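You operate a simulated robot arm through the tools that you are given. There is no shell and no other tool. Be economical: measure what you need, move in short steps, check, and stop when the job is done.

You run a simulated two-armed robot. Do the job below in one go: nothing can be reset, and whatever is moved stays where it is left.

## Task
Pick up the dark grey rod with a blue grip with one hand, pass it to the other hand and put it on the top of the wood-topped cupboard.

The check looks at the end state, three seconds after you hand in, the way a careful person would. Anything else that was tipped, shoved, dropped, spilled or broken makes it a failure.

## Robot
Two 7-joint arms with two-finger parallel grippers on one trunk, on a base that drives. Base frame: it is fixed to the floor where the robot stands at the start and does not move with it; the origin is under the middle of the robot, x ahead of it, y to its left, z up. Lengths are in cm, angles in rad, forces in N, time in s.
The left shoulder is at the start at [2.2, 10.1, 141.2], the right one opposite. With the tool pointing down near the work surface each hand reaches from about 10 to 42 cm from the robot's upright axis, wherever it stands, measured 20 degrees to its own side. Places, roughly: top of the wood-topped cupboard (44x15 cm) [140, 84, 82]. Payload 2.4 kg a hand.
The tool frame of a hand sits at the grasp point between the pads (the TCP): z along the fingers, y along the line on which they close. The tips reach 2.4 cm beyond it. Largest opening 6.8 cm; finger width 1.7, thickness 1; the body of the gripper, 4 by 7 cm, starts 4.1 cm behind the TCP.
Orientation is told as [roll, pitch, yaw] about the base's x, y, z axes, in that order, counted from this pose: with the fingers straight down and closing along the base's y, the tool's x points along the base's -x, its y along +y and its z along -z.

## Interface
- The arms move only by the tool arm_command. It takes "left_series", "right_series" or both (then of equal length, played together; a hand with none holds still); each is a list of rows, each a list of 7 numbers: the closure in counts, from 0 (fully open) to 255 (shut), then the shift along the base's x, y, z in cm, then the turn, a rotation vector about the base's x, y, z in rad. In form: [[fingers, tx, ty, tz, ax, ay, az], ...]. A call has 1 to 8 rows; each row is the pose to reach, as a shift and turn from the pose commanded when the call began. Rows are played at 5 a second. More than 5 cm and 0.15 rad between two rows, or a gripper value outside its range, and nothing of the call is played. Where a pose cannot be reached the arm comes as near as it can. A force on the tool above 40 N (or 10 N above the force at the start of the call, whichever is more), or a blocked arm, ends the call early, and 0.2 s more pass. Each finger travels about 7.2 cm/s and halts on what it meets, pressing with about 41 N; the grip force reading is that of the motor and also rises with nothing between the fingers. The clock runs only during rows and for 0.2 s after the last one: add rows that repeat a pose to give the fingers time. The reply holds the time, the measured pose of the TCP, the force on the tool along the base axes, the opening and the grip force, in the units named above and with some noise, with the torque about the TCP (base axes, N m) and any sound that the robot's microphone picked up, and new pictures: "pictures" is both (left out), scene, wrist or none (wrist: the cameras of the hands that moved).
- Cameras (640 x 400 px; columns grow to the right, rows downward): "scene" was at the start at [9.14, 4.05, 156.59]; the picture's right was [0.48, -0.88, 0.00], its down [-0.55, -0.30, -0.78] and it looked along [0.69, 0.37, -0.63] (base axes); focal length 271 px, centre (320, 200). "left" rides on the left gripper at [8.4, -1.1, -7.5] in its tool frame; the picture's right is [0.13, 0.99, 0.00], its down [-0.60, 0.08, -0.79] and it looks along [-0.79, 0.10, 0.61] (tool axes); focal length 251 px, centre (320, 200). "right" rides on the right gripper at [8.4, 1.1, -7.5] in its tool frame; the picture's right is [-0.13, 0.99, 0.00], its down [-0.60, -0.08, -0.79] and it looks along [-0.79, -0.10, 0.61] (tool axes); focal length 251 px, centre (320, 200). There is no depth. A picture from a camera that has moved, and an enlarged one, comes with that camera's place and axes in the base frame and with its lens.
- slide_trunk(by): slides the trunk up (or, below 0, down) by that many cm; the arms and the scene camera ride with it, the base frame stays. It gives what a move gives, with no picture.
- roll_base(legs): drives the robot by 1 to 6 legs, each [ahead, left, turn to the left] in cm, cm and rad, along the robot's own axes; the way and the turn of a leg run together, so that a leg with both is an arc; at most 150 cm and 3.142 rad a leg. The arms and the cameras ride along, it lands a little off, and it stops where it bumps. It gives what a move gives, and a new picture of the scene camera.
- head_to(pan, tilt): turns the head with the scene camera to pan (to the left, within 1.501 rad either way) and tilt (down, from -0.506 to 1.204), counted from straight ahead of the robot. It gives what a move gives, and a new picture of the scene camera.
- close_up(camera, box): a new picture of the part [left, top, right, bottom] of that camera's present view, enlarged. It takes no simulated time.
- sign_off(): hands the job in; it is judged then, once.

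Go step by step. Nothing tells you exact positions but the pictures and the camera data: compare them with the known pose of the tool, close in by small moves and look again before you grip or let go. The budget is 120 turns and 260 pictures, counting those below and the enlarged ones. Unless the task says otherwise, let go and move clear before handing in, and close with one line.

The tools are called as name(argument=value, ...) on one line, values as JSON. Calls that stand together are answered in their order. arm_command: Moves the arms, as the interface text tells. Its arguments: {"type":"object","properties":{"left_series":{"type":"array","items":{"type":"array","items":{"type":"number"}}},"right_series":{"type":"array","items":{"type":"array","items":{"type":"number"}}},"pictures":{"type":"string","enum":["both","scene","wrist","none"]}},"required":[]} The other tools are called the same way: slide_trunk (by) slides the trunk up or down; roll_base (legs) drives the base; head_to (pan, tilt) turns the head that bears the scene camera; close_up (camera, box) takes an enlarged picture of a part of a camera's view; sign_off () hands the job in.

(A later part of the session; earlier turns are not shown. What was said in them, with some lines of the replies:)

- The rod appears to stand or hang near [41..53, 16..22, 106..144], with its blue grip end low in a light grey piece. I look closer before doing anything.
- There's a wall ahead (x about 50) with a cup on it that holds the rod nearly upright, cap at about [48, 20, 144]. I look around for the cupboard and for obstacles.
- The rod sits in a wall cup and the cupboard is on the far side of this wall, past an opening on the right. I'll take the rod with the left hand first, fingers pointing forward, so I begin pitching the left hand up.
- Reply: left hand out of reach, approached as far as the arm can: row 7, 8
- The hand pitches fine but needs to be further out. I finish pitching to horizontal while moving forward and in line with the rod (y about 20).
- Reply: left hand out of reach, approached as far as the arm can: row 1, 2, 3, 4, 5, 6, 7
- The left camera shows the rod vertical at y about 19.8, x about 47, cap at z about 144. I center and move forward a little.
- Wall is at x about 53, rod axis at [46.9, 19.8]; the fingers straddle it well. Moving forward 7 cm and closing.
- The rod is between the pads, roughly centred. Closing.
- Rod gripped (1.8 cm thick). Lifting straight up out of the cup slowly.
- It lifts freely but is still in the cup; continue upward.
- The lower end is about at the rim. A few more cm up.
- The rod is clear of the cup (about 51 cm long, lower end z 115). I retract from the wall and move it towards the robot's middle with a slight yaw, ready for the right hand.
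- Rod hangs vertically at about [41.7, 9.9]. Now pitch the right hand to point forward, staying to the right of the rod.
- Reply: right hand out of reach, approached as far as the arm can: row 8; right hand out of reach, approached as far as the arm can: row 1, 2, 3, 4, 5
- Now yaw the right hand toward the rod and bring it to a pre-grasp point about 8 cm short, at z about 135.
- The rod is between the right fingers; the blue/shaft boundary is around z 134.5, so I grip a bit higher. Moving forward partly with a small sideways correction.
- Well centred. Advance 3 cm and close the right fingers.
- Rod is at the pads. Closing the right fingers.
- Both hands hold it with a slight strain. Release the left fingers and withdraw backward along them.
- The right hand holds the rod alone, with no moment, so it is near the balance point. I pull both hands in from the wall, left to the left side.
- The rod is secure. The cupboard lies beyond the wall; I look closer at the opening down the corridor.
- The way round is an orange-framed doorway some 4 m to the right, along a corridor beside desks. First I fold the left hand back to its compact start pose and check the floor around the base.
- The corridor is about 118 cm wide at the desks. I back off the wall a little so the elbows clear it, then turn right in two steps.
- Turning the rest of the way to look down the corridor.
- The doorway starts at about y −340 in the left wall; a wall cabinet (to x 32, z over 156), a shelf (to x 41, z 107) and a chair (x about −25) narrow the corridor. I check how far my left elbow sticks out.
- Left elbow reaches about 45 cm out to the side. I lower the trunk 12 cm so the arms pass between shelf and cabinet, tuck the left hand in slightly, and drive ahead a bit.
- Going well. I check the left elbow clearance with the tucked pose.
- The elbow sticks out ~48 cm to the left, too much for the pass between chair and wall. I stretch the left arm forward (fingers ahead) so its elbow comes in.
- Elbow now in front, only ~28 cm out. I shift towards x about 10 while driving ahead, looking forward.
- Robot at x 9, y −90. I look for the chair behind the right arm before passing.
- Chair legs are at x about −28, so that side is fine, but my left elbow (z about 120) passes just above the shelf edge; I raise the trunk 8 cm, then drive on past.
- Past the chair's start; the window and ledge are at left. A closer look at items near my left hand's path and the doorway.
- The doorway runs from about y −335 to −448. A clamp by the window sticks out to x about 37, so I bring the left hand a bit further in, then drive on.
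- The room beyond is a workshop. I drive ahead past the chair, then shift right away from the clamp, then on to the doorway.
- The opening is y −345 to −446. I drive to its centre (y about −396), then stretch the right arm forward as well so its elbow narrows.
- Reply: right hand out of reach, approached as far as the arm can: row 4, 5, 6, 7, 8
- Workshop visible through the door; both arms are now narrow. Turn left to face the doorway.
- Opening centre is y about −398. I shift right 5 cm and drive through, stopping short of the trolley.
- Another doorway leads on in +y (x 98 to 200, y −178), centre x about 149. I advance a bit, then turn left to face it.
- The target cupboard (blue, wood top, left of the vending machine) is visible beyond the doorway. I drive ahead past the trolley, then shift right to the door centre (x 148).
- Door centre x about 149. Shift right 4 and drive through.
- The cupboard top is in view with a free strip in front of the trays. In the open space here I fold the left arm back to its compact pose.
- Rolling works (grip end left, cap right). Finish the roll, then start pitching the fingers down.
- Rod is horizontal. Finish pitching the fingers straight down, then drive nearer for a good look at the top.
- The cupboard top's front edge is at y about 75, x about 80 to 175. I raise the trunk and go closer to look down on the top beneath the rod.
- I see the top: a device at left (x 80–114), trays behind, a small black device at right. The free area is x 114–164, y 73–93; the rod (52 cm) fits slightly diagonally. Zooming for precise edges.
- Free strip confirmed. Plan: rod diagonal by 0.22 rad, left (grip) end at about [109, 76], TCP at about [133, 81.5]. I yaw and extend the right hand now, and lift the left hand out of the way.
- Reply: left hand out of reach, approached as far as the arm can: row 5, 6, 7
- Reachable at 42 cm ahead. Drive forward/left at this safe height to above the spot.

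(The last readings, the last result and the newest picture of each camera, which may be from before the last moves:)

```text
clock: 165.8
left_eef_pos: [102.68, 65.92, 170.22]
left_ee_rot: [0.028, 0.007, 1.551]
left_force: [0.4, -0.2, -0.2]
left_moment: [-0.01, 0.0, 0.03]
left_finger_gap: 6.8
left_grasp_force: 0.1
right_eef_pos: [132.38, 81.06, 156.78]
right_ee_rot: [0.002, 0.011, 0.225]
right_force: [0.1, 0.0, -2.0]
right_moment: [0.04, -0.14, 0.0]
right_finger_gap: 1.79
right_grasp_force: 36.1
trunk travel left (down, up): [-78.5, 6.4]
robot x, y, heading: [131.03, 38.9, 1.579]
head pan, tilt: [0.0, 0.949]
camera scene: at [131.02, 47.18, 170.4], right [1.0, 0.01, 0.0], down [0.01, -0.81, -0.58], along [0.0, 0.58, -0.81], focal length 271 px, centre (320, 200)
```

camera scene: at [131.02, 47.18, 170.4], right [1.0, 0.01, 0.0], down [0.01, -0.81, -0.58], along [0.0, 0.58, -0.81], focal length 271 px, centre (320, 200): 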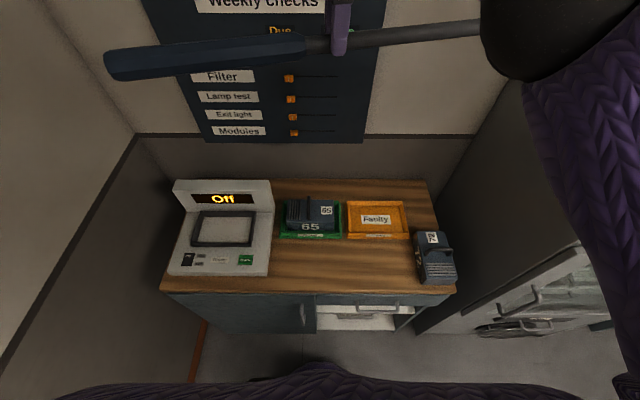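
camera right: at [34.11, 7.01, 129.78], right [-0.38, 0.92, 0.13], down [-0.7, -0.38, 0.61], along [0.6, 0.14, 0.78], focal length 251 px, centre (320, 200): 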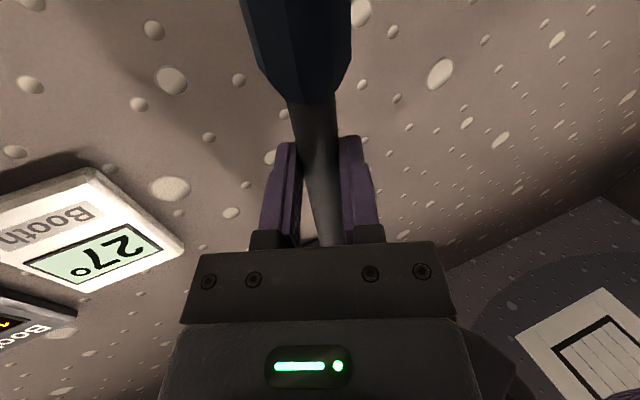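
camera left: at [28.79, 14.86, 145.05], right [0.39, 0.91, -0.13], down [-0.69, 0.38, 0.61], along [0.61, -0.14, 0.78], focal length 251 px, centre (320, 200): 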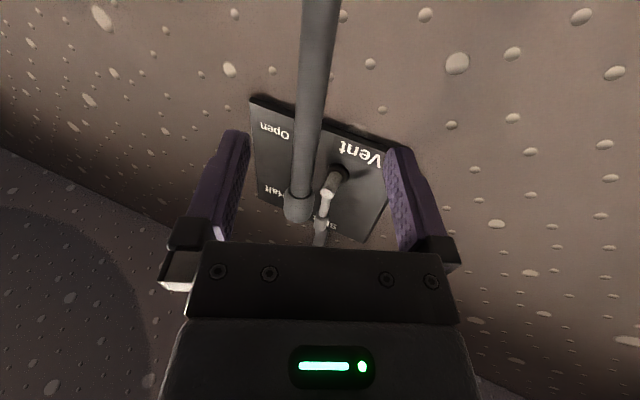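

Position is right; no bump. Lower the trunk by 58 cm and check.

slide_trunk(by=-58)

head_to(pan=0.0, tilt=0.6)

close_up(camera="right", box=[0, 0, 640, 400])

```text
refused: -58 is not a number from -40 to 40
```

```text
clock: 166.7
left_eef_pos: [102.67, 65.8, 170.36]
left_ee_rot: [0.03, 0.006, 1.552]
left_force: [0.4, -0.6, 0.4]
left_moment: [-0.01, -0.06, 0.0]
left_finger_gap: 6.8
left_grasp_force: 0.0
right_eef_pos: [132.47, 80.93, 156.84]
right_ee_rot: [0.004, 0.01, 0.224]
right_force: [0.2, -0.2, -2.7]
right_moment: [-0.01, -0.09, 0.03]
right_finger_gap: 1.76
right_grasp_force: 35.9
trunk travel left (down, up): [-78.5, 6.4]
robot x, y, heading: [130.71, 38.42, 1.579]
head pan, tilt: [0.0, 0.6]
camera scene: at [131.05, 48.56, 173.24], right [1.0, 0.01, 0.0], down [0.0, -0.57, -0.82], along [-0.01, 0.82, -0.57], focal length 271 px, centre (320, 200)
```

scene: 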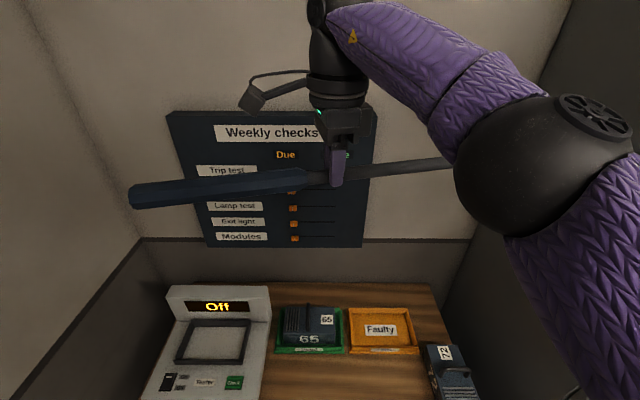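

```text
1.00 times, centred on (320, 200) of right (not enlarged: the box is as wide or as high as the picture)
camera zoom: at [124.05, 80.02, 164.36], right [-0.1, 1.0, 0.0], down [0.62, 0.06, 0.79], along [0.78, 0.08, -0.62], focal length 251 px, centre (320, 200)
```

zoom: 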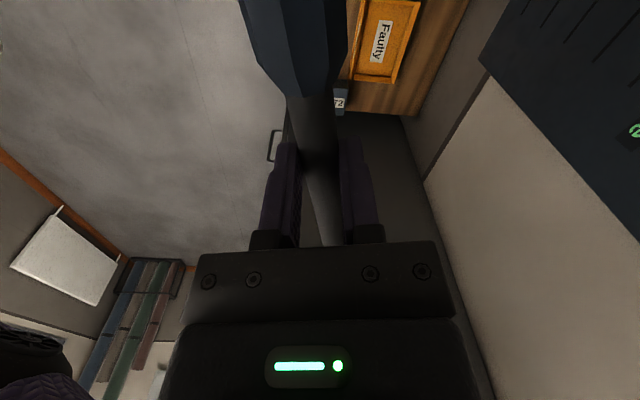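

Trunk moves are limited to 40; lower in two moves.

slide_trunk(by=-38)

slide_trunk(by=-20)

head_to(pan=0.0, tilt=0.65)

close_up(camera="right", box=[0, 0, 640, 400])

```text
clock: 170.3
left_eef_pos: [102.78, 67.81, 130.9]
left_ee_rot: [0.03, 0.056, 1.549]
left_force: [0.5, 0.4, -0.3]
left_moment: [0.0, -0.01, 0.01]
left_finger_gap: 6.8
left_grasp_force: 0.0
right_eef_pos: [132.38, 81.11, 118.78]
right_ee_rot: [0.004, 0.013, 0.226]
right_force: [0.3, 0.5, -1.9]
right_moment: [0.03, -0.08, 0.01]
right_finger_gap: 1.81
right_grasp_force: 36.2
trunk travel left (down, up): [-40.5, 44.4]
robot x, y, heading: [130.84, 38.88, 1.577]
head pan, tilt: [0.0, 0.6]
```

```text
clock: 172.5
left_eef_pos: [102.77, 71.98, 107.5]
left_ee_rot: [0.025, 0.173, 1.55]
left_force: [-0.4, 0.0, -0.2]
left_moment: [0.01, -0.03, -0.04]
left_finger_gap: 6.8
left_grasp_force: 0.0
right_eef_pos: [132.42, 80.99, 98.76]
right_ee_rot: [0.004, 0.01, 0.224]
right_force: [0.3, 0.0, -1.4]
right_moment: [0.01, -0.09, -0.03]
right_finger_gap: 1.77
right_grasp_force: 35.6
trunk travel left (down, up): [-20.5, 64.5]
robot x, y, heading: [130.88, 38.75, 1.583]
head pan, tilt: [0.0, 0.6]
```

```text
clock: 173.1
left_eef_pos: [102.8, 71.97, 107.52]
left_ee_rot: [0.023, 0.176, 1.55]
left_force: [0.7, 0.4, 0.4]
left_moment: [-0.01, -0.02, 0.02]
left_finger_gap: 6.8
left_grasp_force: 0.1
right_eef_pos: [132.42, 80.99, 98.73]
right_ee_rot: [0.005, 0.012, 0.225]
right_force: [-0.2, -0.1, -2.3]
right_moment: [0.01, -0.03, -0.04]
right_finger_gap: 1.8
right_grasp_force: 36.4
trunk travel left (down, up): [-20.5, 64.5]
robot x, y, heading: [131.0, 38.93, 1.581]
head pan, tilt: [0.0, 0.649]
camera scene: at [131.01, 54.54, 114.49], right [1.0, 0.01, 0.0], down [0.0, -0.6, -0.8], along [0.0, 0.8, -0.6], focal length 271 px, centre (320, 200)
```

scene: 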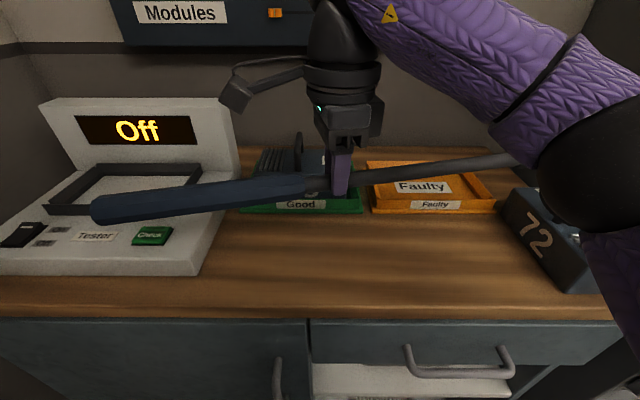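

```text
1.00 times, centred on (320, 200) of right (not enlarged: the box is as wide or as high as the picture)
camera zoom: at [124.05, 80.1, 106.33], right [-0.1, 1.0, 0.0], down [0.62, 0.06, 0.79], along [0.78, 0.08, -0.62], focal length 251 px, centre (320, 200)
```

zoom: 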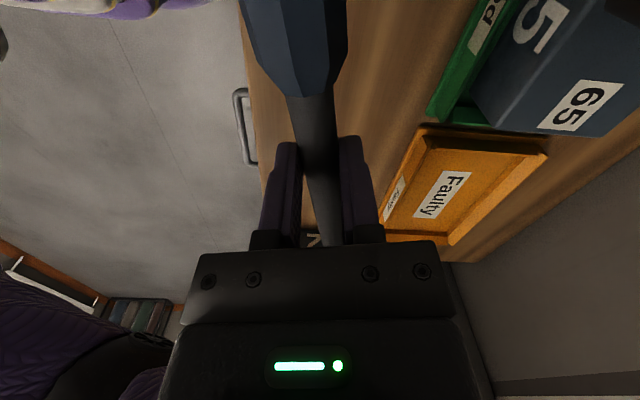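

The rod hovers 15 cm above the free strip. My right elbow looks low near the small device "72", so I check it, and pull the left hand back.

arm_command(left_series=[[0, 0, -3, 0, 0, 0, 0], [0, 0, -6, 0, 0, 0, 0], [0, 0, -9, 0, 0, 0, 0], [0, 0, -9, 0, 0, 0, 0]], pictures="none")

head_to(pan=-0.7, tilt=0.65)

close_up(camera="left", box=[0, 0, 640, 400])

```text
clock: 174.1
left_eef_pos: [102.67, 71.92, 107.58]
left_ee_rot: [0.023, 0.173, 1.55]
left_force: [0.4, -0.4, -0.4]
left_moment: [-0.02, -0.03, -0.01]
left_finger_gap: 6.79
left_grasp_force: 0.1
left hand out of reach, approached as far as the arm can: row 1, 2, 3, 4
right_eef_pos: [132.31, 80.89, 98.78]
right_ee_rot: [0.003, 0.013, 0.225]
right_force: [-0.3, 0.5, -3.3]
right_moment: [0.03, -0.07, 0.0]
right_finger_gap: 1.79
right_grasp_force: 36.4
trunk travel left (down, up): [-20.5, 64.5]
robot x, y, heading: [131.06, 38.77, 1.579]
head pan, tilt: [0.0, 0.649]
```

```text
clock: 175.2
left_eef_pos: [102.83, 71.92, 107.62]
left_ee_rot: [0.023, 0.175, 1.55]
left_force: [0.3, -0.1, -0.3]
left_moment: [0.01, 0.01, 0.03]
left_finger_gap: 6.8
left_grasp_force: 0.1
right_eef_pos: [132.45, 80.99, 98.72]
right_ee_rot: [0.003, 0.012, 0.225]
right_force: [1.1, 0.7, -2.2]
right_moment: [0.02, -0.08, 0.01]
right_finger_gap: 1.75
right_grasp_force: 35.7
trunk travel left (down, up): [-20.5, 64.5]
robot x, y, heading: [130.83, 38.77, 1.579]
head pan, tilt: [-0.7, 0.649]
camera scene: at [136.61, 52.54, 114.49], right [0.77, -0.64, 0.0], down [-0.39, -0.47, -0.8], along [0.51, 0.61, -0.6], focal length 271 px, centre (320, 200)
```

scene: 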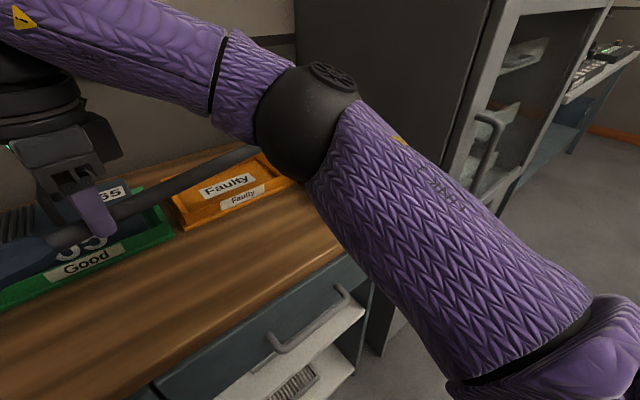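

```text
1.00 times, centred on (320, 200) of left (not enlarged: the box is as wide or as high as the picture)
camera zoom: at [103.99, 65.0, 116.45], right [-0.99, -0.1, 0.05], down [-0.04, 0.73, 0.68], along [-0.1, 0.67, -0.73], focal length 251 px, centre (320, 200)
```

zoom: 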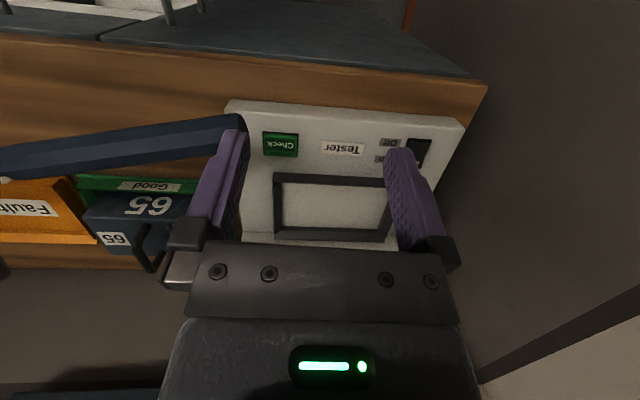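

Elbow is at about [154, 76, 104] — too low if I lower with the trunk. I'll lower with the arm instead, after backing the base a little; first I fix the left hand, which is at its reach limit.

arm_command(left_series=[[0, 0, 0, -3, 0, 0, 0], [0, 0, 0, -6, 0, 0, 0], [0, 0, 0, -9, 0, 0, 0], [0, 0, 0, -9, 0, 0, 0]], right_series=[[255, 0, 1.5, 0, 0, 0, 0], [255, 0, 3, 0, 0, 0, 0], [255, 0, 5, 0, 0, 0, 0], [255, 0, 5, 0, 0, 0, 0]], pictures="scene")

```text
clock: 176.2
left_eef_pos: [102.5, 72.16, 98.6]
left_ee_rot: [0.025, 0.172, 1.552]
left_force: [-0.3, 1.1, 0.6]
left_moment: [0.02, -0.01, -0.01]
left_finger_gap: 6.82
left_grasp_force: 0.0
right_eef_pos: [132.37, 86.0, 98.8]
right_ee_rot: [0.003, 0.012, 0.228]
right_force: [-0.6, -0.1, -2.3]
right_moment: [0.01, -0.1, 0.01]
right_finger_gap: 1.76
right_grasp_force: 36.1
trunk travel left (down, up): [-20.5, 64.5]
robot x, y, heading: [130.96, 38.44, 1.578]
head pan, tilt: [-0.7, 0.649]
camera scene: at [136.59, 52.55, 114.49], right [0.77, -0.64, 0.0], down [-0.39, -0.47, -0.8], along [0.51, 0.61, -0.6], focal length 271 px, centre (320, 200)
```

scene: 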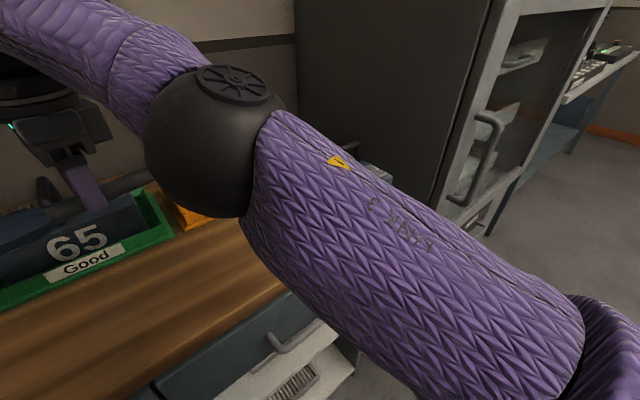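

Extending pulls the elbow in. Now back the base 5 cm so the rod returns over the strip.

roll_base(legs=[[-5, 0, 0]])

arm_command(right_series=[[255, 0, 1.5, 0, 0, 0, 0], [255, 0, 3, 0, 0, 0, 0], [255, 0, 5, 0, 0, 0, 0], [255, 0, 5, 0, 0, 0, 0]], pictures="scene")

roll_base(legs=[[-5, 0, 0]])

head_to(pan=0.0, tilt=0.6)

```text
clock: 177.1
left_eef_pos: [102.63, 67.19, 98.66]
left_ee_rot: [0.025, 0.174, 1.552]
left_force: [-0.1, -0.2, -0.6]
left_moment: [0.0, 0.02, -0.01]
left_finger_gap: 6.79
left_grasp_force: 0.1
right_eef_pos: [132.46, 81.06, 98.71]
right_ee_rot: [0.004, 0.01, 0.224]
right_force: [-0.3, 0.2, -3.0]
right_moment: [0.03, -0.04, -0.01]
right_finger_gap: 1.77
right_grasp_force: 35.6
trunk travel left (down, up): [-20.5, 64.5]
robot x, y, heading: [131.06, 33.63, 1.578]
head pan, tilt: [-0.7, 0.649]
camera scene: at [136.64, 47.58, 114.49], right [0.77, -0.64, 0.0], down [-0.39, -0.47, -0.8], along [0.51, 0.61, -0.6], focal length 271 px, centre (320, 200)
```

scene: 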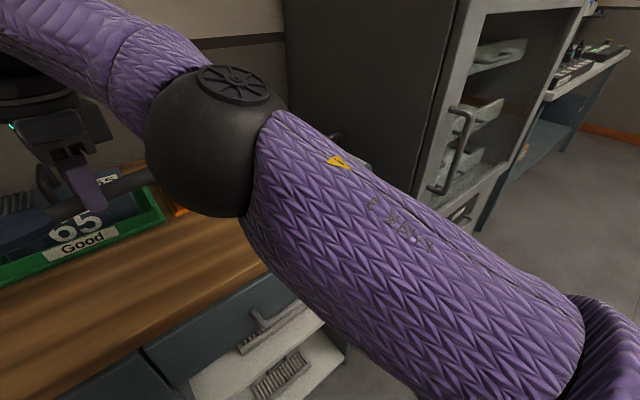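

```text
clock: 178.1
left_eef_pos: [102.61, 67.34, 98.59]
left_ee_rot: [0.023, 0.174, 1.551]
left_force: [0.5, 0.6, -0.2]
left_moment: [0.01, -0.02, -0.01]
left_finger_gap: 6.79
left_grasp_force: 0.0
right_eef_pos: [133.33, 81.99, 97.7]
right_ee_rot: [0.002, 0.012, 0.225]
right_force: [0.5, 0.3, -2.3]
right_moment: [0.02, -0.07, 0.03]
right_finger_gap: 1.78
right_grasp_force: 36.1
right hand out of reach, approached as far as the arm can: row 1, 2, 3, 4
trunk travel left (down, up): [-20.5, 64.5]
robot x, y, heading: [130.54, 33.96, 1.573]
head pan, tilt: [-0.7, 0.649]
camera scene: at [136.63, 47.58, 114.49], right [0.77, -0.64, 0.0], down [-0.39, -0.47, -0.8], along [0.51, 0.61, -0.6], focal length 271 px, centre (320, 200)
```

scene: 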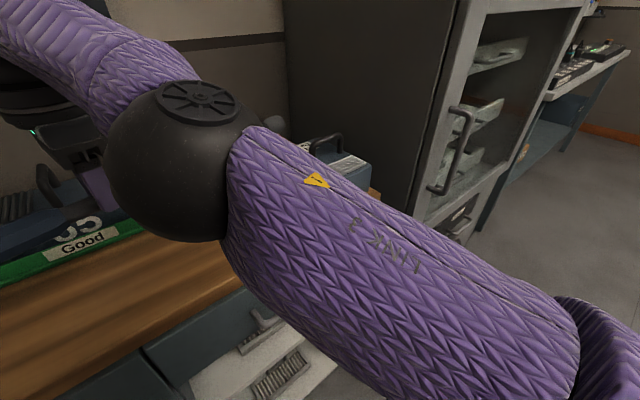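

```text
clock: 179.1
left_eef_pos: [102.59, 62.14, 98.54]
left_ee_rot: [0.024, 0.173, 1.55]
left_force: [0.0, -0.3, -0.1]
left_moment: [-0.01, 0.0, -0.01]
left_finger_gap: 6.83
left_grasp_force: 0.1
right_eef_pos: [133.24, 76.77, 97.69]
right_ee_rot: [0.004, 0.011, 0.225]
right_force: [-0.2, 0.9, -3.0]
right_moment: [0.02, -0.1, 0.01]
right_finger_gap: 1.77
right_grasp_force: 36.1
trunk travel left (down, up): [-20.5, 64.5]
robot x, y, heading: [130.59, 28.9, 1.574]
head pan, tilt: [-0.7, 0.649]
camera scene: at [136.68, 42.53, 114.49], right [0.77, -0.64, 0.0], down [-0.39, -0.47, -0.8], along [0.51, 0.61, -0.6], focal length 271 px, centre (320, 200)
```

scene: 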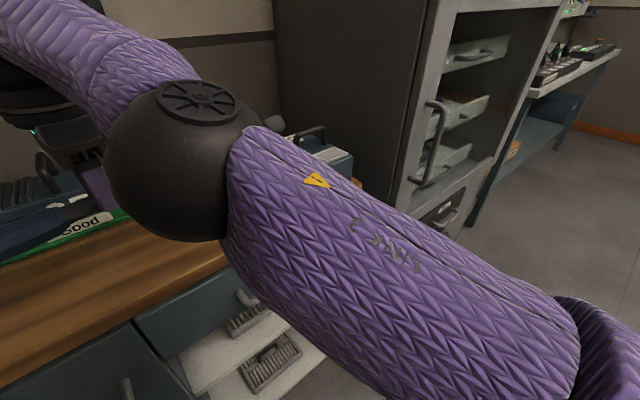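

```text
clock: 180.1
left_eef_pos: [102.48, 62.28, 98.56]
left_ee_rot: [0.025, 0.172, 1.549]
left_force: [-0.8, -0.2, -0.2]
left_moment: [0.03, 0.0, -0.03]
left_finger_gap: 6.79
left_grasp_force: 0.0
right_eef_pos: [133.35, 76.89, 97.69]
right_ee_rot: [0.004, 0.009, 0.225]
right_force: [0.1, -0.5, -2.7]
right_moment: [0.04, -0.06, 0.01]
right_finger_gap: 1.8
right_grasp_force: 36.1
trunk travel left (down, up): [-20.5, 64.5]
robot x, y, heading: [130.84, 28.92, 1.578]
head pan, tilt: [0.0, 0.6]
camera scene: at [131.08, 44.72, 114.91], right [1.0, 0.01, 0.0], down [0.0, -0.57, -0.82], along [0.0, 0.82, -0.57], focal length 271 px, centre (320, 200)
```

scene: 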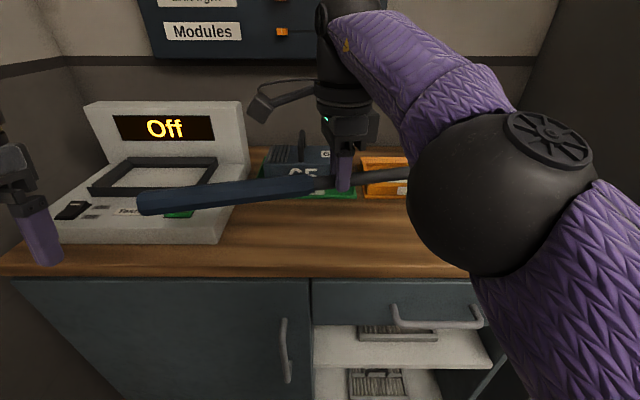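

Now the elbow sits at about [138, 54, 109], well in front of the cupboard. Drive ahead 4.4 cm and lower the trunk 10 cm.

roll_base(legs=[[4.4, 0.4, 0]])

slide_trunk(by=-9)

head_to(pan=0.0, tilt=0.65)

close_up(camera="right", box=[0, 0, 640, 400])

```text
clock: 181.0
left_eef_pos: [102.06, 66.43, 98.6]
left_ee_rot: [0.024, 0.175, 1.551]
left_force: [-0.2, 0.1, -0.1]
left_moment: [0.02, -0.02, 0.0]
left_finger_gap: 6.81
left_grasp_force: 0.0
right_eef_pos: [132.82, 81.17, 97.77]
right_ee_rot: [0.004, 0.01, 0.226]
right_force: [0.2, 0.2, -2.3]
right_moment: [0.05, -0.1, 0.0]
right_finger_gap: 1.78
right_grasp_force: 35.3
trunk travel left (down, up): [-20.5, 64.5]
robot x, y, heading: [130.13, 33.08, 1.569]
head pan, tilt: [0.0, 0.6]
camera scene: at [130.64, 49.04, 114.91], right [1.0, 0.01, 0.0], down [0.0, -0.57, -0.82], along [0.0, 0.82, -0.57], focal length 271 px, centre (320, 200)
```

scene: 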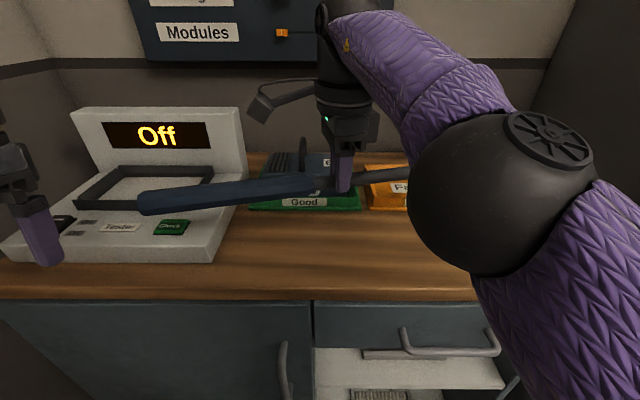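

```text
clock: 182.3
left_eef_pos: [102.28, 66.36, 89.6]
left_ee_rot: [0.023, 0.174, 1.55]
left_force: [0.9, -0.8, -0.4]
left_moment: [-0.02, 0.01, 0.0]
left_finger_gap: 6.79
left_grasp_force: 0.1
right_eef_pos: [132.87, 82.72, 85.93]
right_ee_rot: [-0.064, 0.026, 0.224]
right_force: [0.6, -8.8, 1.1]
right_moment: [0.09, -0.76, 0.84]
right_finger_gap: 1.83
right_grasp_force: 36.1
trunk travel left (down, up): [-11.5, 73.4]
robot x, y, heading: [130.65, 33.09, 1.571]
head pan, tilt: [0.0, 0.6]
```

```text
clock: 182.9
left_eef_pos: [102.12, 66.49, 89.58]
left_ee_rot: [0.024, 0.173, 1.55]
left_force: [-0.1, 0.1, 0.2]
left_moment: [-0.04, -0.01, -0.02]
left_finger_gap: 6.81
left_grasp_force: 0.0
right_eef_pos: [132.9, 82.65, 85.86]
right_ee_rot: [-0.063, 0.023, 0.222]
right_force: [0.8, -3.5, -4.1]
right_moment: [0.1, -0.46, 0.64]
right_finger_gap: 1.85
right_grasp_force: 36.4
trunk travel left (down, up): [-11.5, 73.4]
robot x, y, heading: [130.55, 33.33, 1.575]
head pan, tilt: [0.0, 0.649]
camera scene: at [130.63, 51.52, 105.25], right [1.0, 0.01, 0.0], down [0.0, -0.6, -0.8], along [0.0, 0.8, -0.6], focal length 271 px, centre (320, 200)
```

scene: 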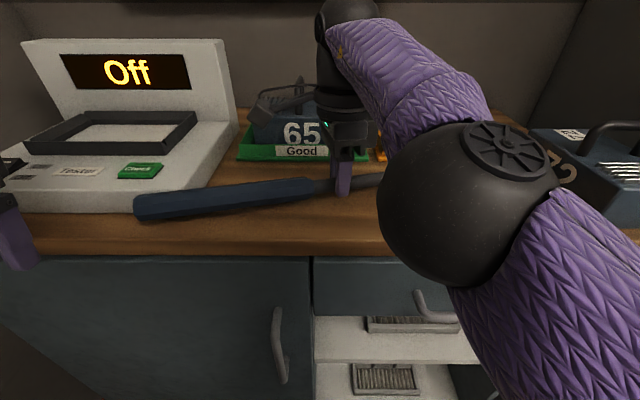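

```text
1.00 times, centred on (320, 200) of right (not enlarged: the box is as wide or as high as the picture)
camera zoom: at [124.46, 82.23, 93.5], right [-0.1, 0.99, -0.07], down [0.61, 0.11, 0.78], along [0.78, 0.03, -0.62], focal length 251 px, centre (320, 200)
```

zoom: 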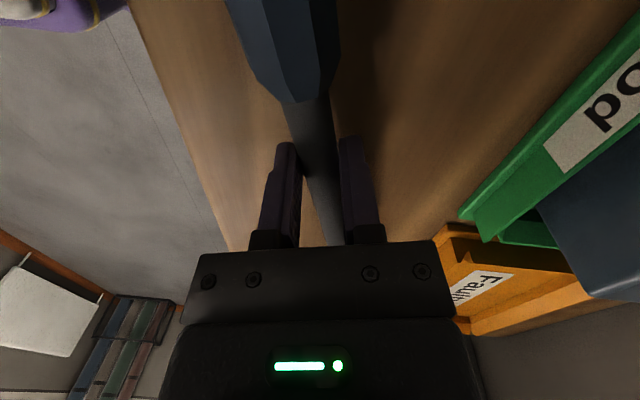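

There's a side force: the trunk move carried the hand 1.5 cm too far ahead, and the grip is touching the tester's front. I back the hand off in −y right away.

arm_command(right_series=[[255, 0, -0.8, 0, 0, 0, 0], [255, 0, -1.6, 0, 0, 0, 0], [255, 0, -1.6, 0, 0, 0, 0]], pictures="scene")

close_up(camera="scene", box=[0, 130, 400, 280])

close_up(camera="left", box=[0, 0, 640, 400])

```text
clock: 183.7
left_eef_pos: [102.04, 66.42, 89.53]
left_ee_rot: [0.026, 0.174, 1.55]
left_force: [0.1, -0.1, 0.1]
left_moment: [0.01, 0.01, -0.02]
left_finger_gap: 6.82
left_grasp_force: 0.0
right_eef_pos: [132.85, 81.02, 85.86]
right_ee_rot: [-0.061, 0.025, 0.221]
right_force: [-0.5, 0.6, -2.2]
right_moment: [0.0, -0.06, 0.04]
right_finger_gap: 1.8
right_grasp_force: 36.1
right hand out of reach, approached as far as the arm can: row 1, 2
trunk travel left (down, up): [-11.5, 73.4]
robot x, y, heading: [130.24, 33.05, 1.574]
head pan, tilt: [0.0, 0.649]
camera scene: at [130.63, 51.53, 105.25], right [1.0, 0.01, 0.0], down [0.0, -0.61, -0.8], along [0.0, 0.8, -0.61], focal length 271 px, centre (320, 200)
```

scene: 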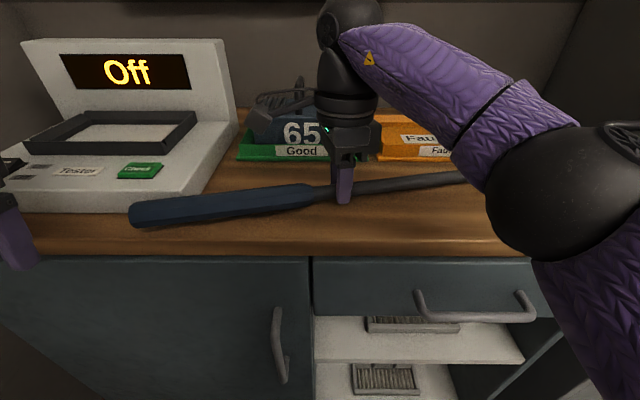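

```text
1.60 times, centred on (200, 205) of scene
camera zoom: at [130.63, 51.53, 105.25], right [1.0, 0.01, 0.0], down [0.0, -0.61, -0.8], along [0.0, 0.8, -0.61], focal length 434 px, centre (512, 192)
```

zoom: 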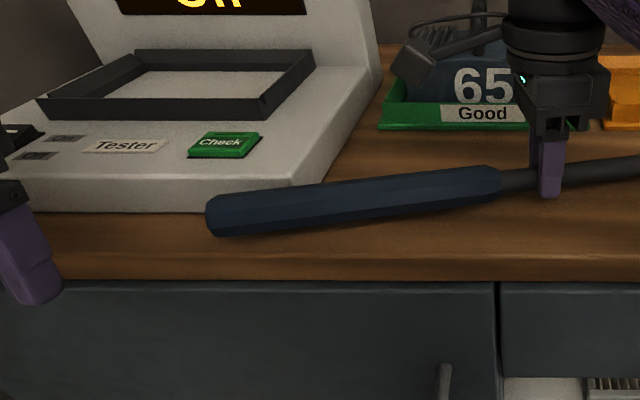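

```text
1.00 times, centred on (320, 200) of left (not enlarged: the box is as wide or as high as the picture)
camera zoom: at [103.4, 59.49, 98.44], right [-0.99, -0.1, 0.05], down [-0.04, 0.73, 0.68], along [-0.1, 0.67, -0.73], focal length 251 px, centre (320, 200)
```

zoom: 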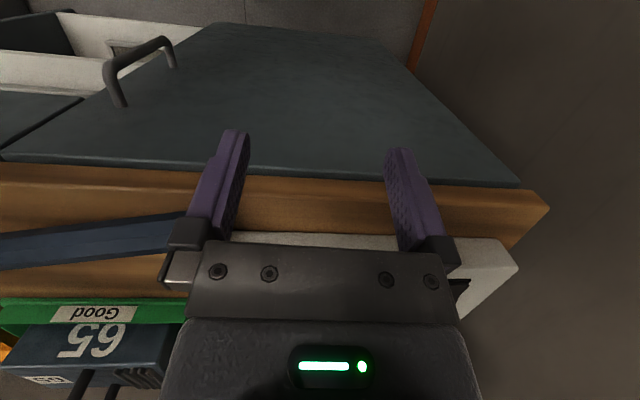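

Force is gone and the tester stands where it was. The rod is over the strip as planned; now lower gently with the arm in small steps.

arm_command(right_series=[[255, 0, 0, -0.4, 0, 0, 0], [255, 0, 0, -0.8, 0, 0, 0], [255, 0, 0, -0.8, 0, 0, 0]], pictures="scene")

close_up(camera="scene", box=[100, 140, 540, 270])

```text
clock: 184.5
left_eef_pos: [102.19, 66.45, 89.6]
left_ee_rot: [0.025, 0.173, 1.55]
left_force: [-0.3, -0.2, 0.2]
left_moment: [0.03, 0.01, -0.02]
left_finger_gap: 6.82
left_grasp_force: 0.1
right_eef_pos: [132.83, 81.12, 85.06]
right_ee_rot: [-0.063, 0.025, 0.223]
right_force: [0.2, 0.4, 1.2]
right_moment: [0.29, -1.07, 0.21]
right_finger_gap: 1.76
right_grasp_force: 36.3
trunk travel left (down, up): [-11.5, 73.4]
robot x, y, heading: [131.0, 32.74, 1.578]
head pan, tilt: [0.0, 0.649]
camera scene: at [130.61, 51.5, 105.25], right [1.0, 0.01, 0.0], down [0.0, -0.6, -0.8], along [0.0, 0.8, -0.6], focal length 271 px, centre (320, 200)
```

scene: 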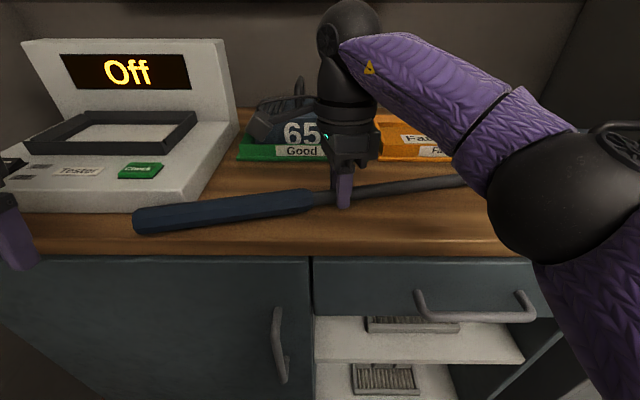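

```text
1.45 times, centred on (320, 205) of scene
camera zoom: at [130.61, 51.5, 105.25], right [1.0, 0.01, 0.0], down [0.0, -0.6, -0.8], along [0.0, 0.8, -0.6], focal length 394 px, centre (320, 193)
```

zoom: 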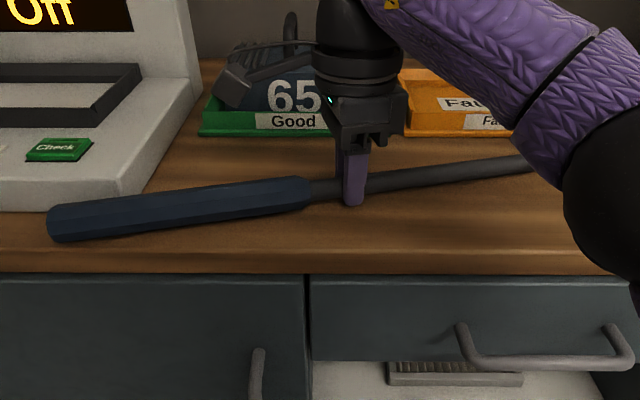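

The cap end touches first (rod slightly tilted). I level it by a small rotation.

arm_command(right_series=[[255, 0, 0, 0, 0.003, -0.014, 0], [255, 0, 0, 0, 0.006, -0.028, 0], [255, 0, 0, 0, 0.006, -0.028, 0]], pictures="none")

arm_command(right_series=[[255, 0, 0, -0.2, 0, 0, 0], [255, 0, 0, -0.4, 0, 0, 0], [255, 0, 0, -0.4, 0, 0, 0]], pictures="scene")

close_up(camera="scene", box=[100, 140, 540, 270])

```text
clock: 185.3
left_eef_pos: [102.25, 66.37, 89.65]
left_ee_rot: [0.025, 0.174, 1.551]
left_force: [-0.1, -0.2, 0.1]
left_moment: [0.01, 0.01, 0.03]
left_finger_gap: 6.79
left_grasp_force: 0.1
right_eef_pos: [132.73, 80.84, 85.09]
right_ee_rot: [-0.063, -0.003, 0.226]
right_force: [-1.6, 0.3, 3.0]
right_moment: [-0.26, 1.1, 0.07]
right_finger_gap: 1.76
right_grasp_force: 35.9
trunk travel left (down, up): [-11.5, 73.4]
robot x, y, heading: [130.33, 33.03, 1.58]
head pan, tilt: [0.0, 0.649]
```

```text
clock: 186.1
left_eef_pos: [102.25, 66.32, 89.81]
left_ee_rot: [0.025, 0.171, 1.551]
left_force: [-0.2, 0.7, 0.1]
left_moment: [0.0, 0.02, -0.03]
left_finger_gap: 6.82
left_grasp_force: 0.0
right_eef_pos: [132.89, 80.91, 85.11]
right_ee_rot: [-0.058, -0.005, 0.223]
right_force: [3.7, 5.9, 35.2]
right_moment: [0.18, -0.02, 0.09]
right_finger_gap: 1.78
right_grasp_force: 36.0
trunk travel left (down, up): [-11.5, 73.4]
robot x, y, heading: [130.24, 33.01, 1.579]
head pan, tilt: [0.0, 0.649]
camera scene: at [130.68, 51.33, 105.33], right [1.0, 0.01, 0.0], down [0.0, -0.6, -0.8], along [0.0, 0.8, -0.6], focal length 271 px, centre (320, 200)
```

scene: 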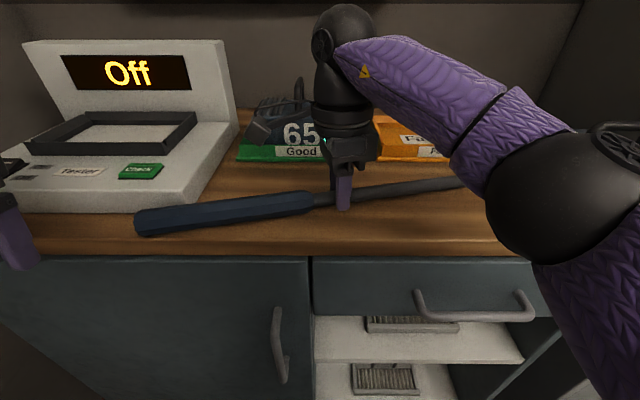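

```text
1.45 times, centred on (320, 205) of scene
camera zoom: at [130.68, 51.33, 105.33], right [1.0, 0.01, 0.0], down [0.0, -0.6, -0.8], along [0.0, 0.8, -0.6], focal length 394 px, centre (320, 193)
```

zoom: 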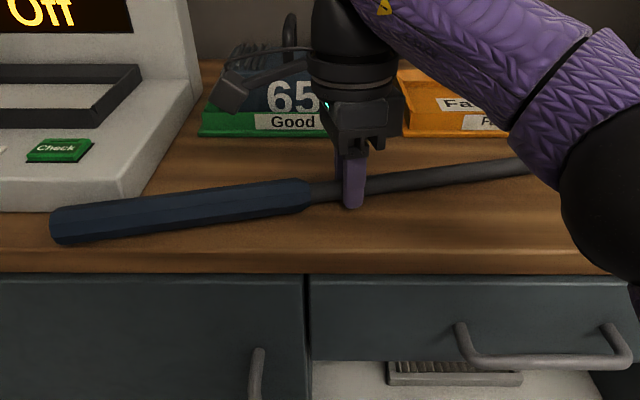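

The rod now rests on the top at both ends (no moment). Relieve the pressure and open slightly, then fully.

arm_command(right_series=[[255, 0, 0, 0.2, 0, 0, 0], [255, 0, 0, 0.35, 0, 0, 0], [175, 0, 0, 0.35, 0, 0, 0], [160, 0, 0, 0.35, 0, 0, 0], [140, 0, 0, 0.35, 0, 0, 0], [140, 0, 0, 0.35, 0, 0, 0]], pictures="both")

```text
clock: 187.5
left_eef_pos: [102.1, 66.48, 89.56]
left_ee_rot: [0.025, 0.172, 1.55]
left_force: [-0.1, 0.1, 0.2]
left_moment: [0.0, 0.0, -0.01]
left_finger_gap: 6.82
left_grasp_force: 0.1
right_eef_pos: [132.78, 80.98, 85.1]
right_ee_rot: [-0.061, -0.005, 0.224]
right_force: [-0.4, 0.0, -0.2]
right_moment: [-0.05, -0.02, 0.0]
right_finger_gap: 3.07
right_grasp_force: 0.0
trunk travel left (down, up): [-11.5, 73.4]
robot x, y, heading: [130.53, 33.17, 1.578]
head pan, tilt: [0.0, 0.649]
camera scene: at [130.63, 51.51, 105.25], right [1.0, 0.01, 0.0], down [0.0, -0.6, -0.8], along [0.0, 0.8, -0.6], focal length 271 px, centre (320, 200)
camera right: at [124.26, 80.51, 92.4], right [-0.09, 0.99, -0.06], down [0.59, 0.11, 0.8], along [0.8, 0.04, -0.6], focal length 251 px, centre (320, 200)
```

scene: 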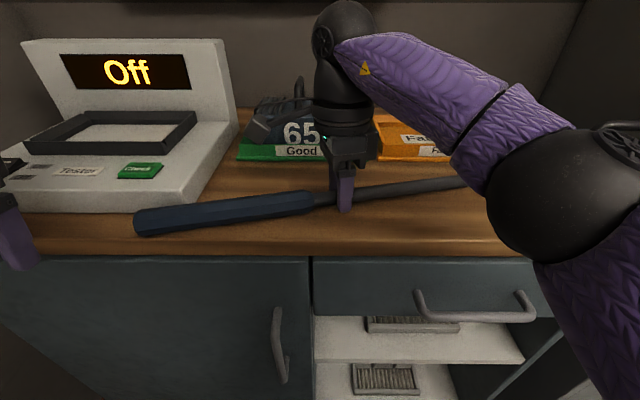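
right: 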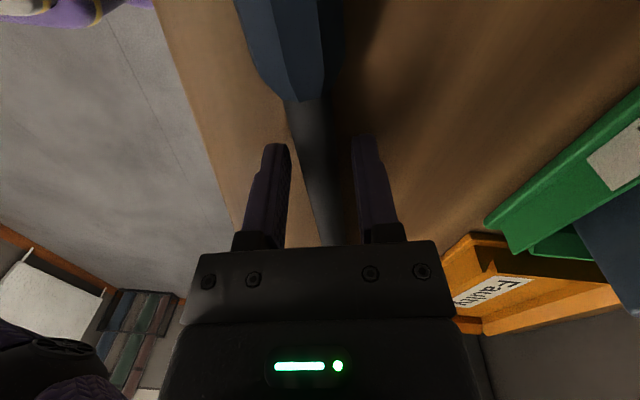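

The rod lies still on the wood, free of the fingers. Open fully and rise straight up with the arm.

arm_command(right_series=[[80, 0, 0, 0, 0, 0, 0], [20, 0, 0, 0, 0, 0, 0], [20, 0, 0, 0, 0, 0, 0], [20, 0, 0, 1.5, 0, 0, 0], [20, 0, 0, 3, 0, 0, 0], [20, 0, 0, 5, 0, 0, 0], [20, 0, 0, 7, 0, 0, 0], [20, 0, 0, 7, 0, 0, 0]], pictures="both")

```text
clock: 189.3
left_eef_pos: [102.19, 66.37, 89.59]
left_ee_rot: [0.023, 0.171, 1.549]
left_force: [0.6, 0.0, -0.4]
left_moment: [0.0, 0.02, 0.01]
left_finger_gap: 6.83
left_grasp_force: 0.1
right_eef_pos: [132.77, 80.36, 91.88]
right_ee_rot: [-0.063, -0.004, 0.223]
right_force: [-0.9, 0.8, -0.1]
right_moment: [0.0, -0.01, 0.02]
right_finger_gap: 6.26
right_grasp_force: 0.1
right hand out of reach, approached as far as the arm can: row 7, 8
trunk travel left (down, up): [-11.5, 73.4]
robot x, y, heading: [130.54, 33.31, 1.577]
head pan, tilt: [0.0, 0.649]
camera scene: at [130.64, 51.5, 105.25], right [1.0, 0.01, 0.0], down [0.0, -0.6, -0.8], along [0.0, 0.8, -0.6], focal length 271 px, centre (320, 200)
camera right: at [124.19, 79.94, 99.33], right [-0.09, 0.99, -0.06], down [0.59, 0.11, 0.8], along [0.8, 0.04, -0.6], focal length 251 px, centre (320, 200)
```

scene: 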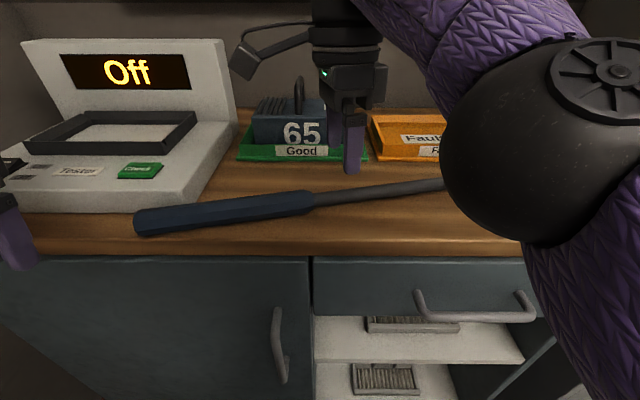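
right: 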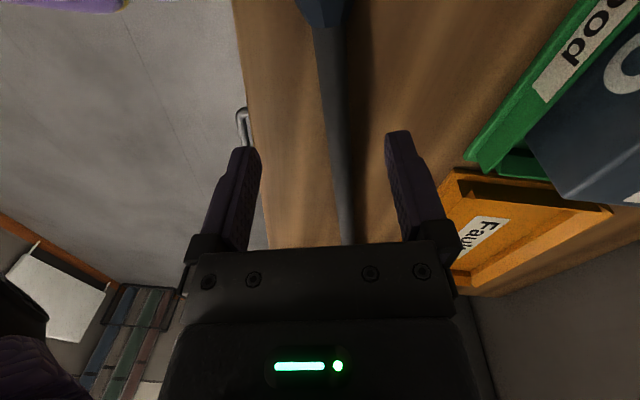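

The rod stays put. Raise the trunk and back away for a final look.

slide_trunk(by=25)

roll_base(legs=[[-35, 0, 0]])

close_up(camera="scene", box=[80, 150, 520, 400])

```text
clock: 191.9
left_eef_pos: [102.13, 66.44, 114.54]
left_ee_rot: [0.024, 0.173, 1.55]
left_force: [0.3, -0.3, 0.0]
left_moment: [0.01, 0.02, -0.01]
left_finger_gap: 6.8
left_grasp_force: 0.1
right_eef_pos: [132.7, 75.05, 124.29]
right_ee_rot: [0.112, -0.04, 0.22]
right_force: [0.4, 0.4, 0.0]
right_moment: [0.03, 0.03, -0.03]
right_finger_gap: 6.28
right_grasp_force: 0.0
trunk travel left (down, up): [-36.5, 48.5]
robot x, y, heading: [130.38, 33.08, 1.573]
head pan, tilt: [0.0, 0.649]
```

```text
clock: 194.1
left_eef_pos: [102.45, 31.78, 114.63]
left_ee_rot: [0.024, 0.171, 1.548]
left_force: [0.3, -0.4, -0.4]
left_moment: [-0.01, 0.01, 0.0]
left_finger_gap: 6.79
left_grasp_force: 0.0
right_eef_pos: [133.13, 40.28, 124.24]
right_ee_rot: [0.114, -0.041, 0.215]
right_force: [0.1, 0.7, -0.4]
right_moment: [0.01, -0.04, -0.01]
right_finger_gap: 6.29
right_grasp_force: 0.0
trunk travel left (down, up): [-36.5, 48.5]
robot x, y, heading: [130.89, -1.38, 1.575]
head pan, tilt: [0.0, 0.649]
camera scene: at [130.86, 10.56, 130.71], right [1.0, 0.0, 0.0], down [0.0, -0.6, -0.8], along [0.0, 0.8, -0.6], focal length 271 px, centre (320, 200)
```

scene: 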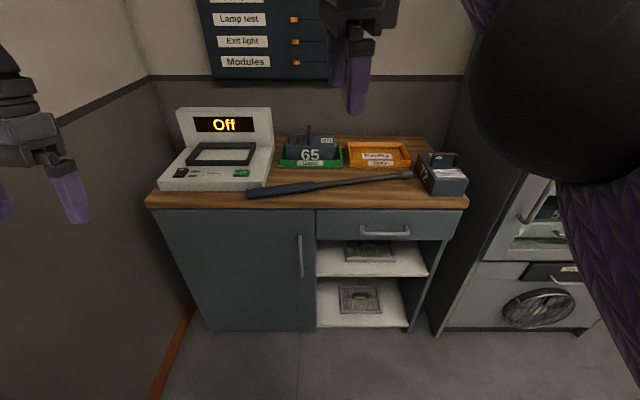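

```text
1.45 times, centred on (300, 275) of scene
camera zoom: at [130.86, 10.56, 130.71], right [1.0, 0.0, 0.0], down [0.0, -0.6, -0.8], along [0.0, 0.8, -0.6], focal length 394 px, centre (349, 91)
```

zoom: 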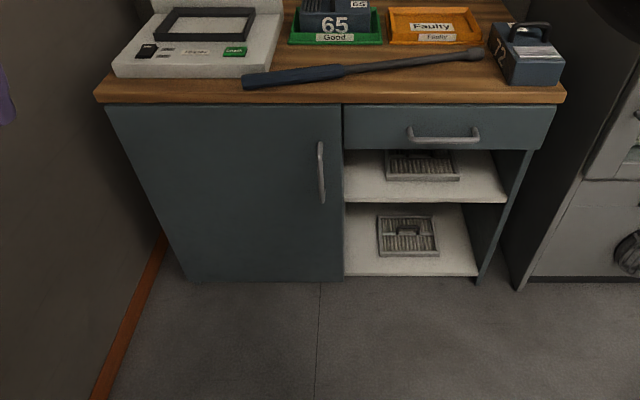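

The rod lies on the cupboard top among the untouched things; one close check of the right end.

close_up(camera="scene", box=[140, 100, 480, 220])

```text
1.88 times, centred on (310, 160) of scene
camera zoom: at [130.86, 10.56, 130.71], right [1.0, 0.0, 0.0], down [0.0, -0.6, -0.8], along [0.0, 0.8, -0.6], focal length 510 px, centre (339, 275)
```

zoom: 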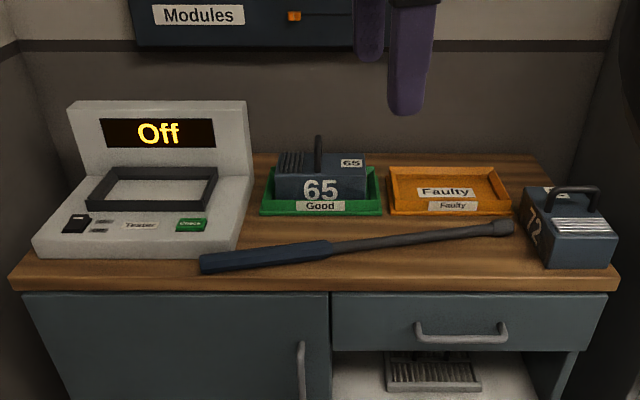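

The rod rests stably on the cupboard top, clear of the neighbouring things, which are where they were. Handing in.

sign_off()

```text
The job is handed in.
```

The rod was picked up with the left hand, passed to the right, and now lies on top of the wood-topped cupboard with both hands clear. While lowering it, its grip briefly pressed against the front of the tester with about 9 N; in the pictures taken before and after, the tester and everything else on the cupboard are in the same places.
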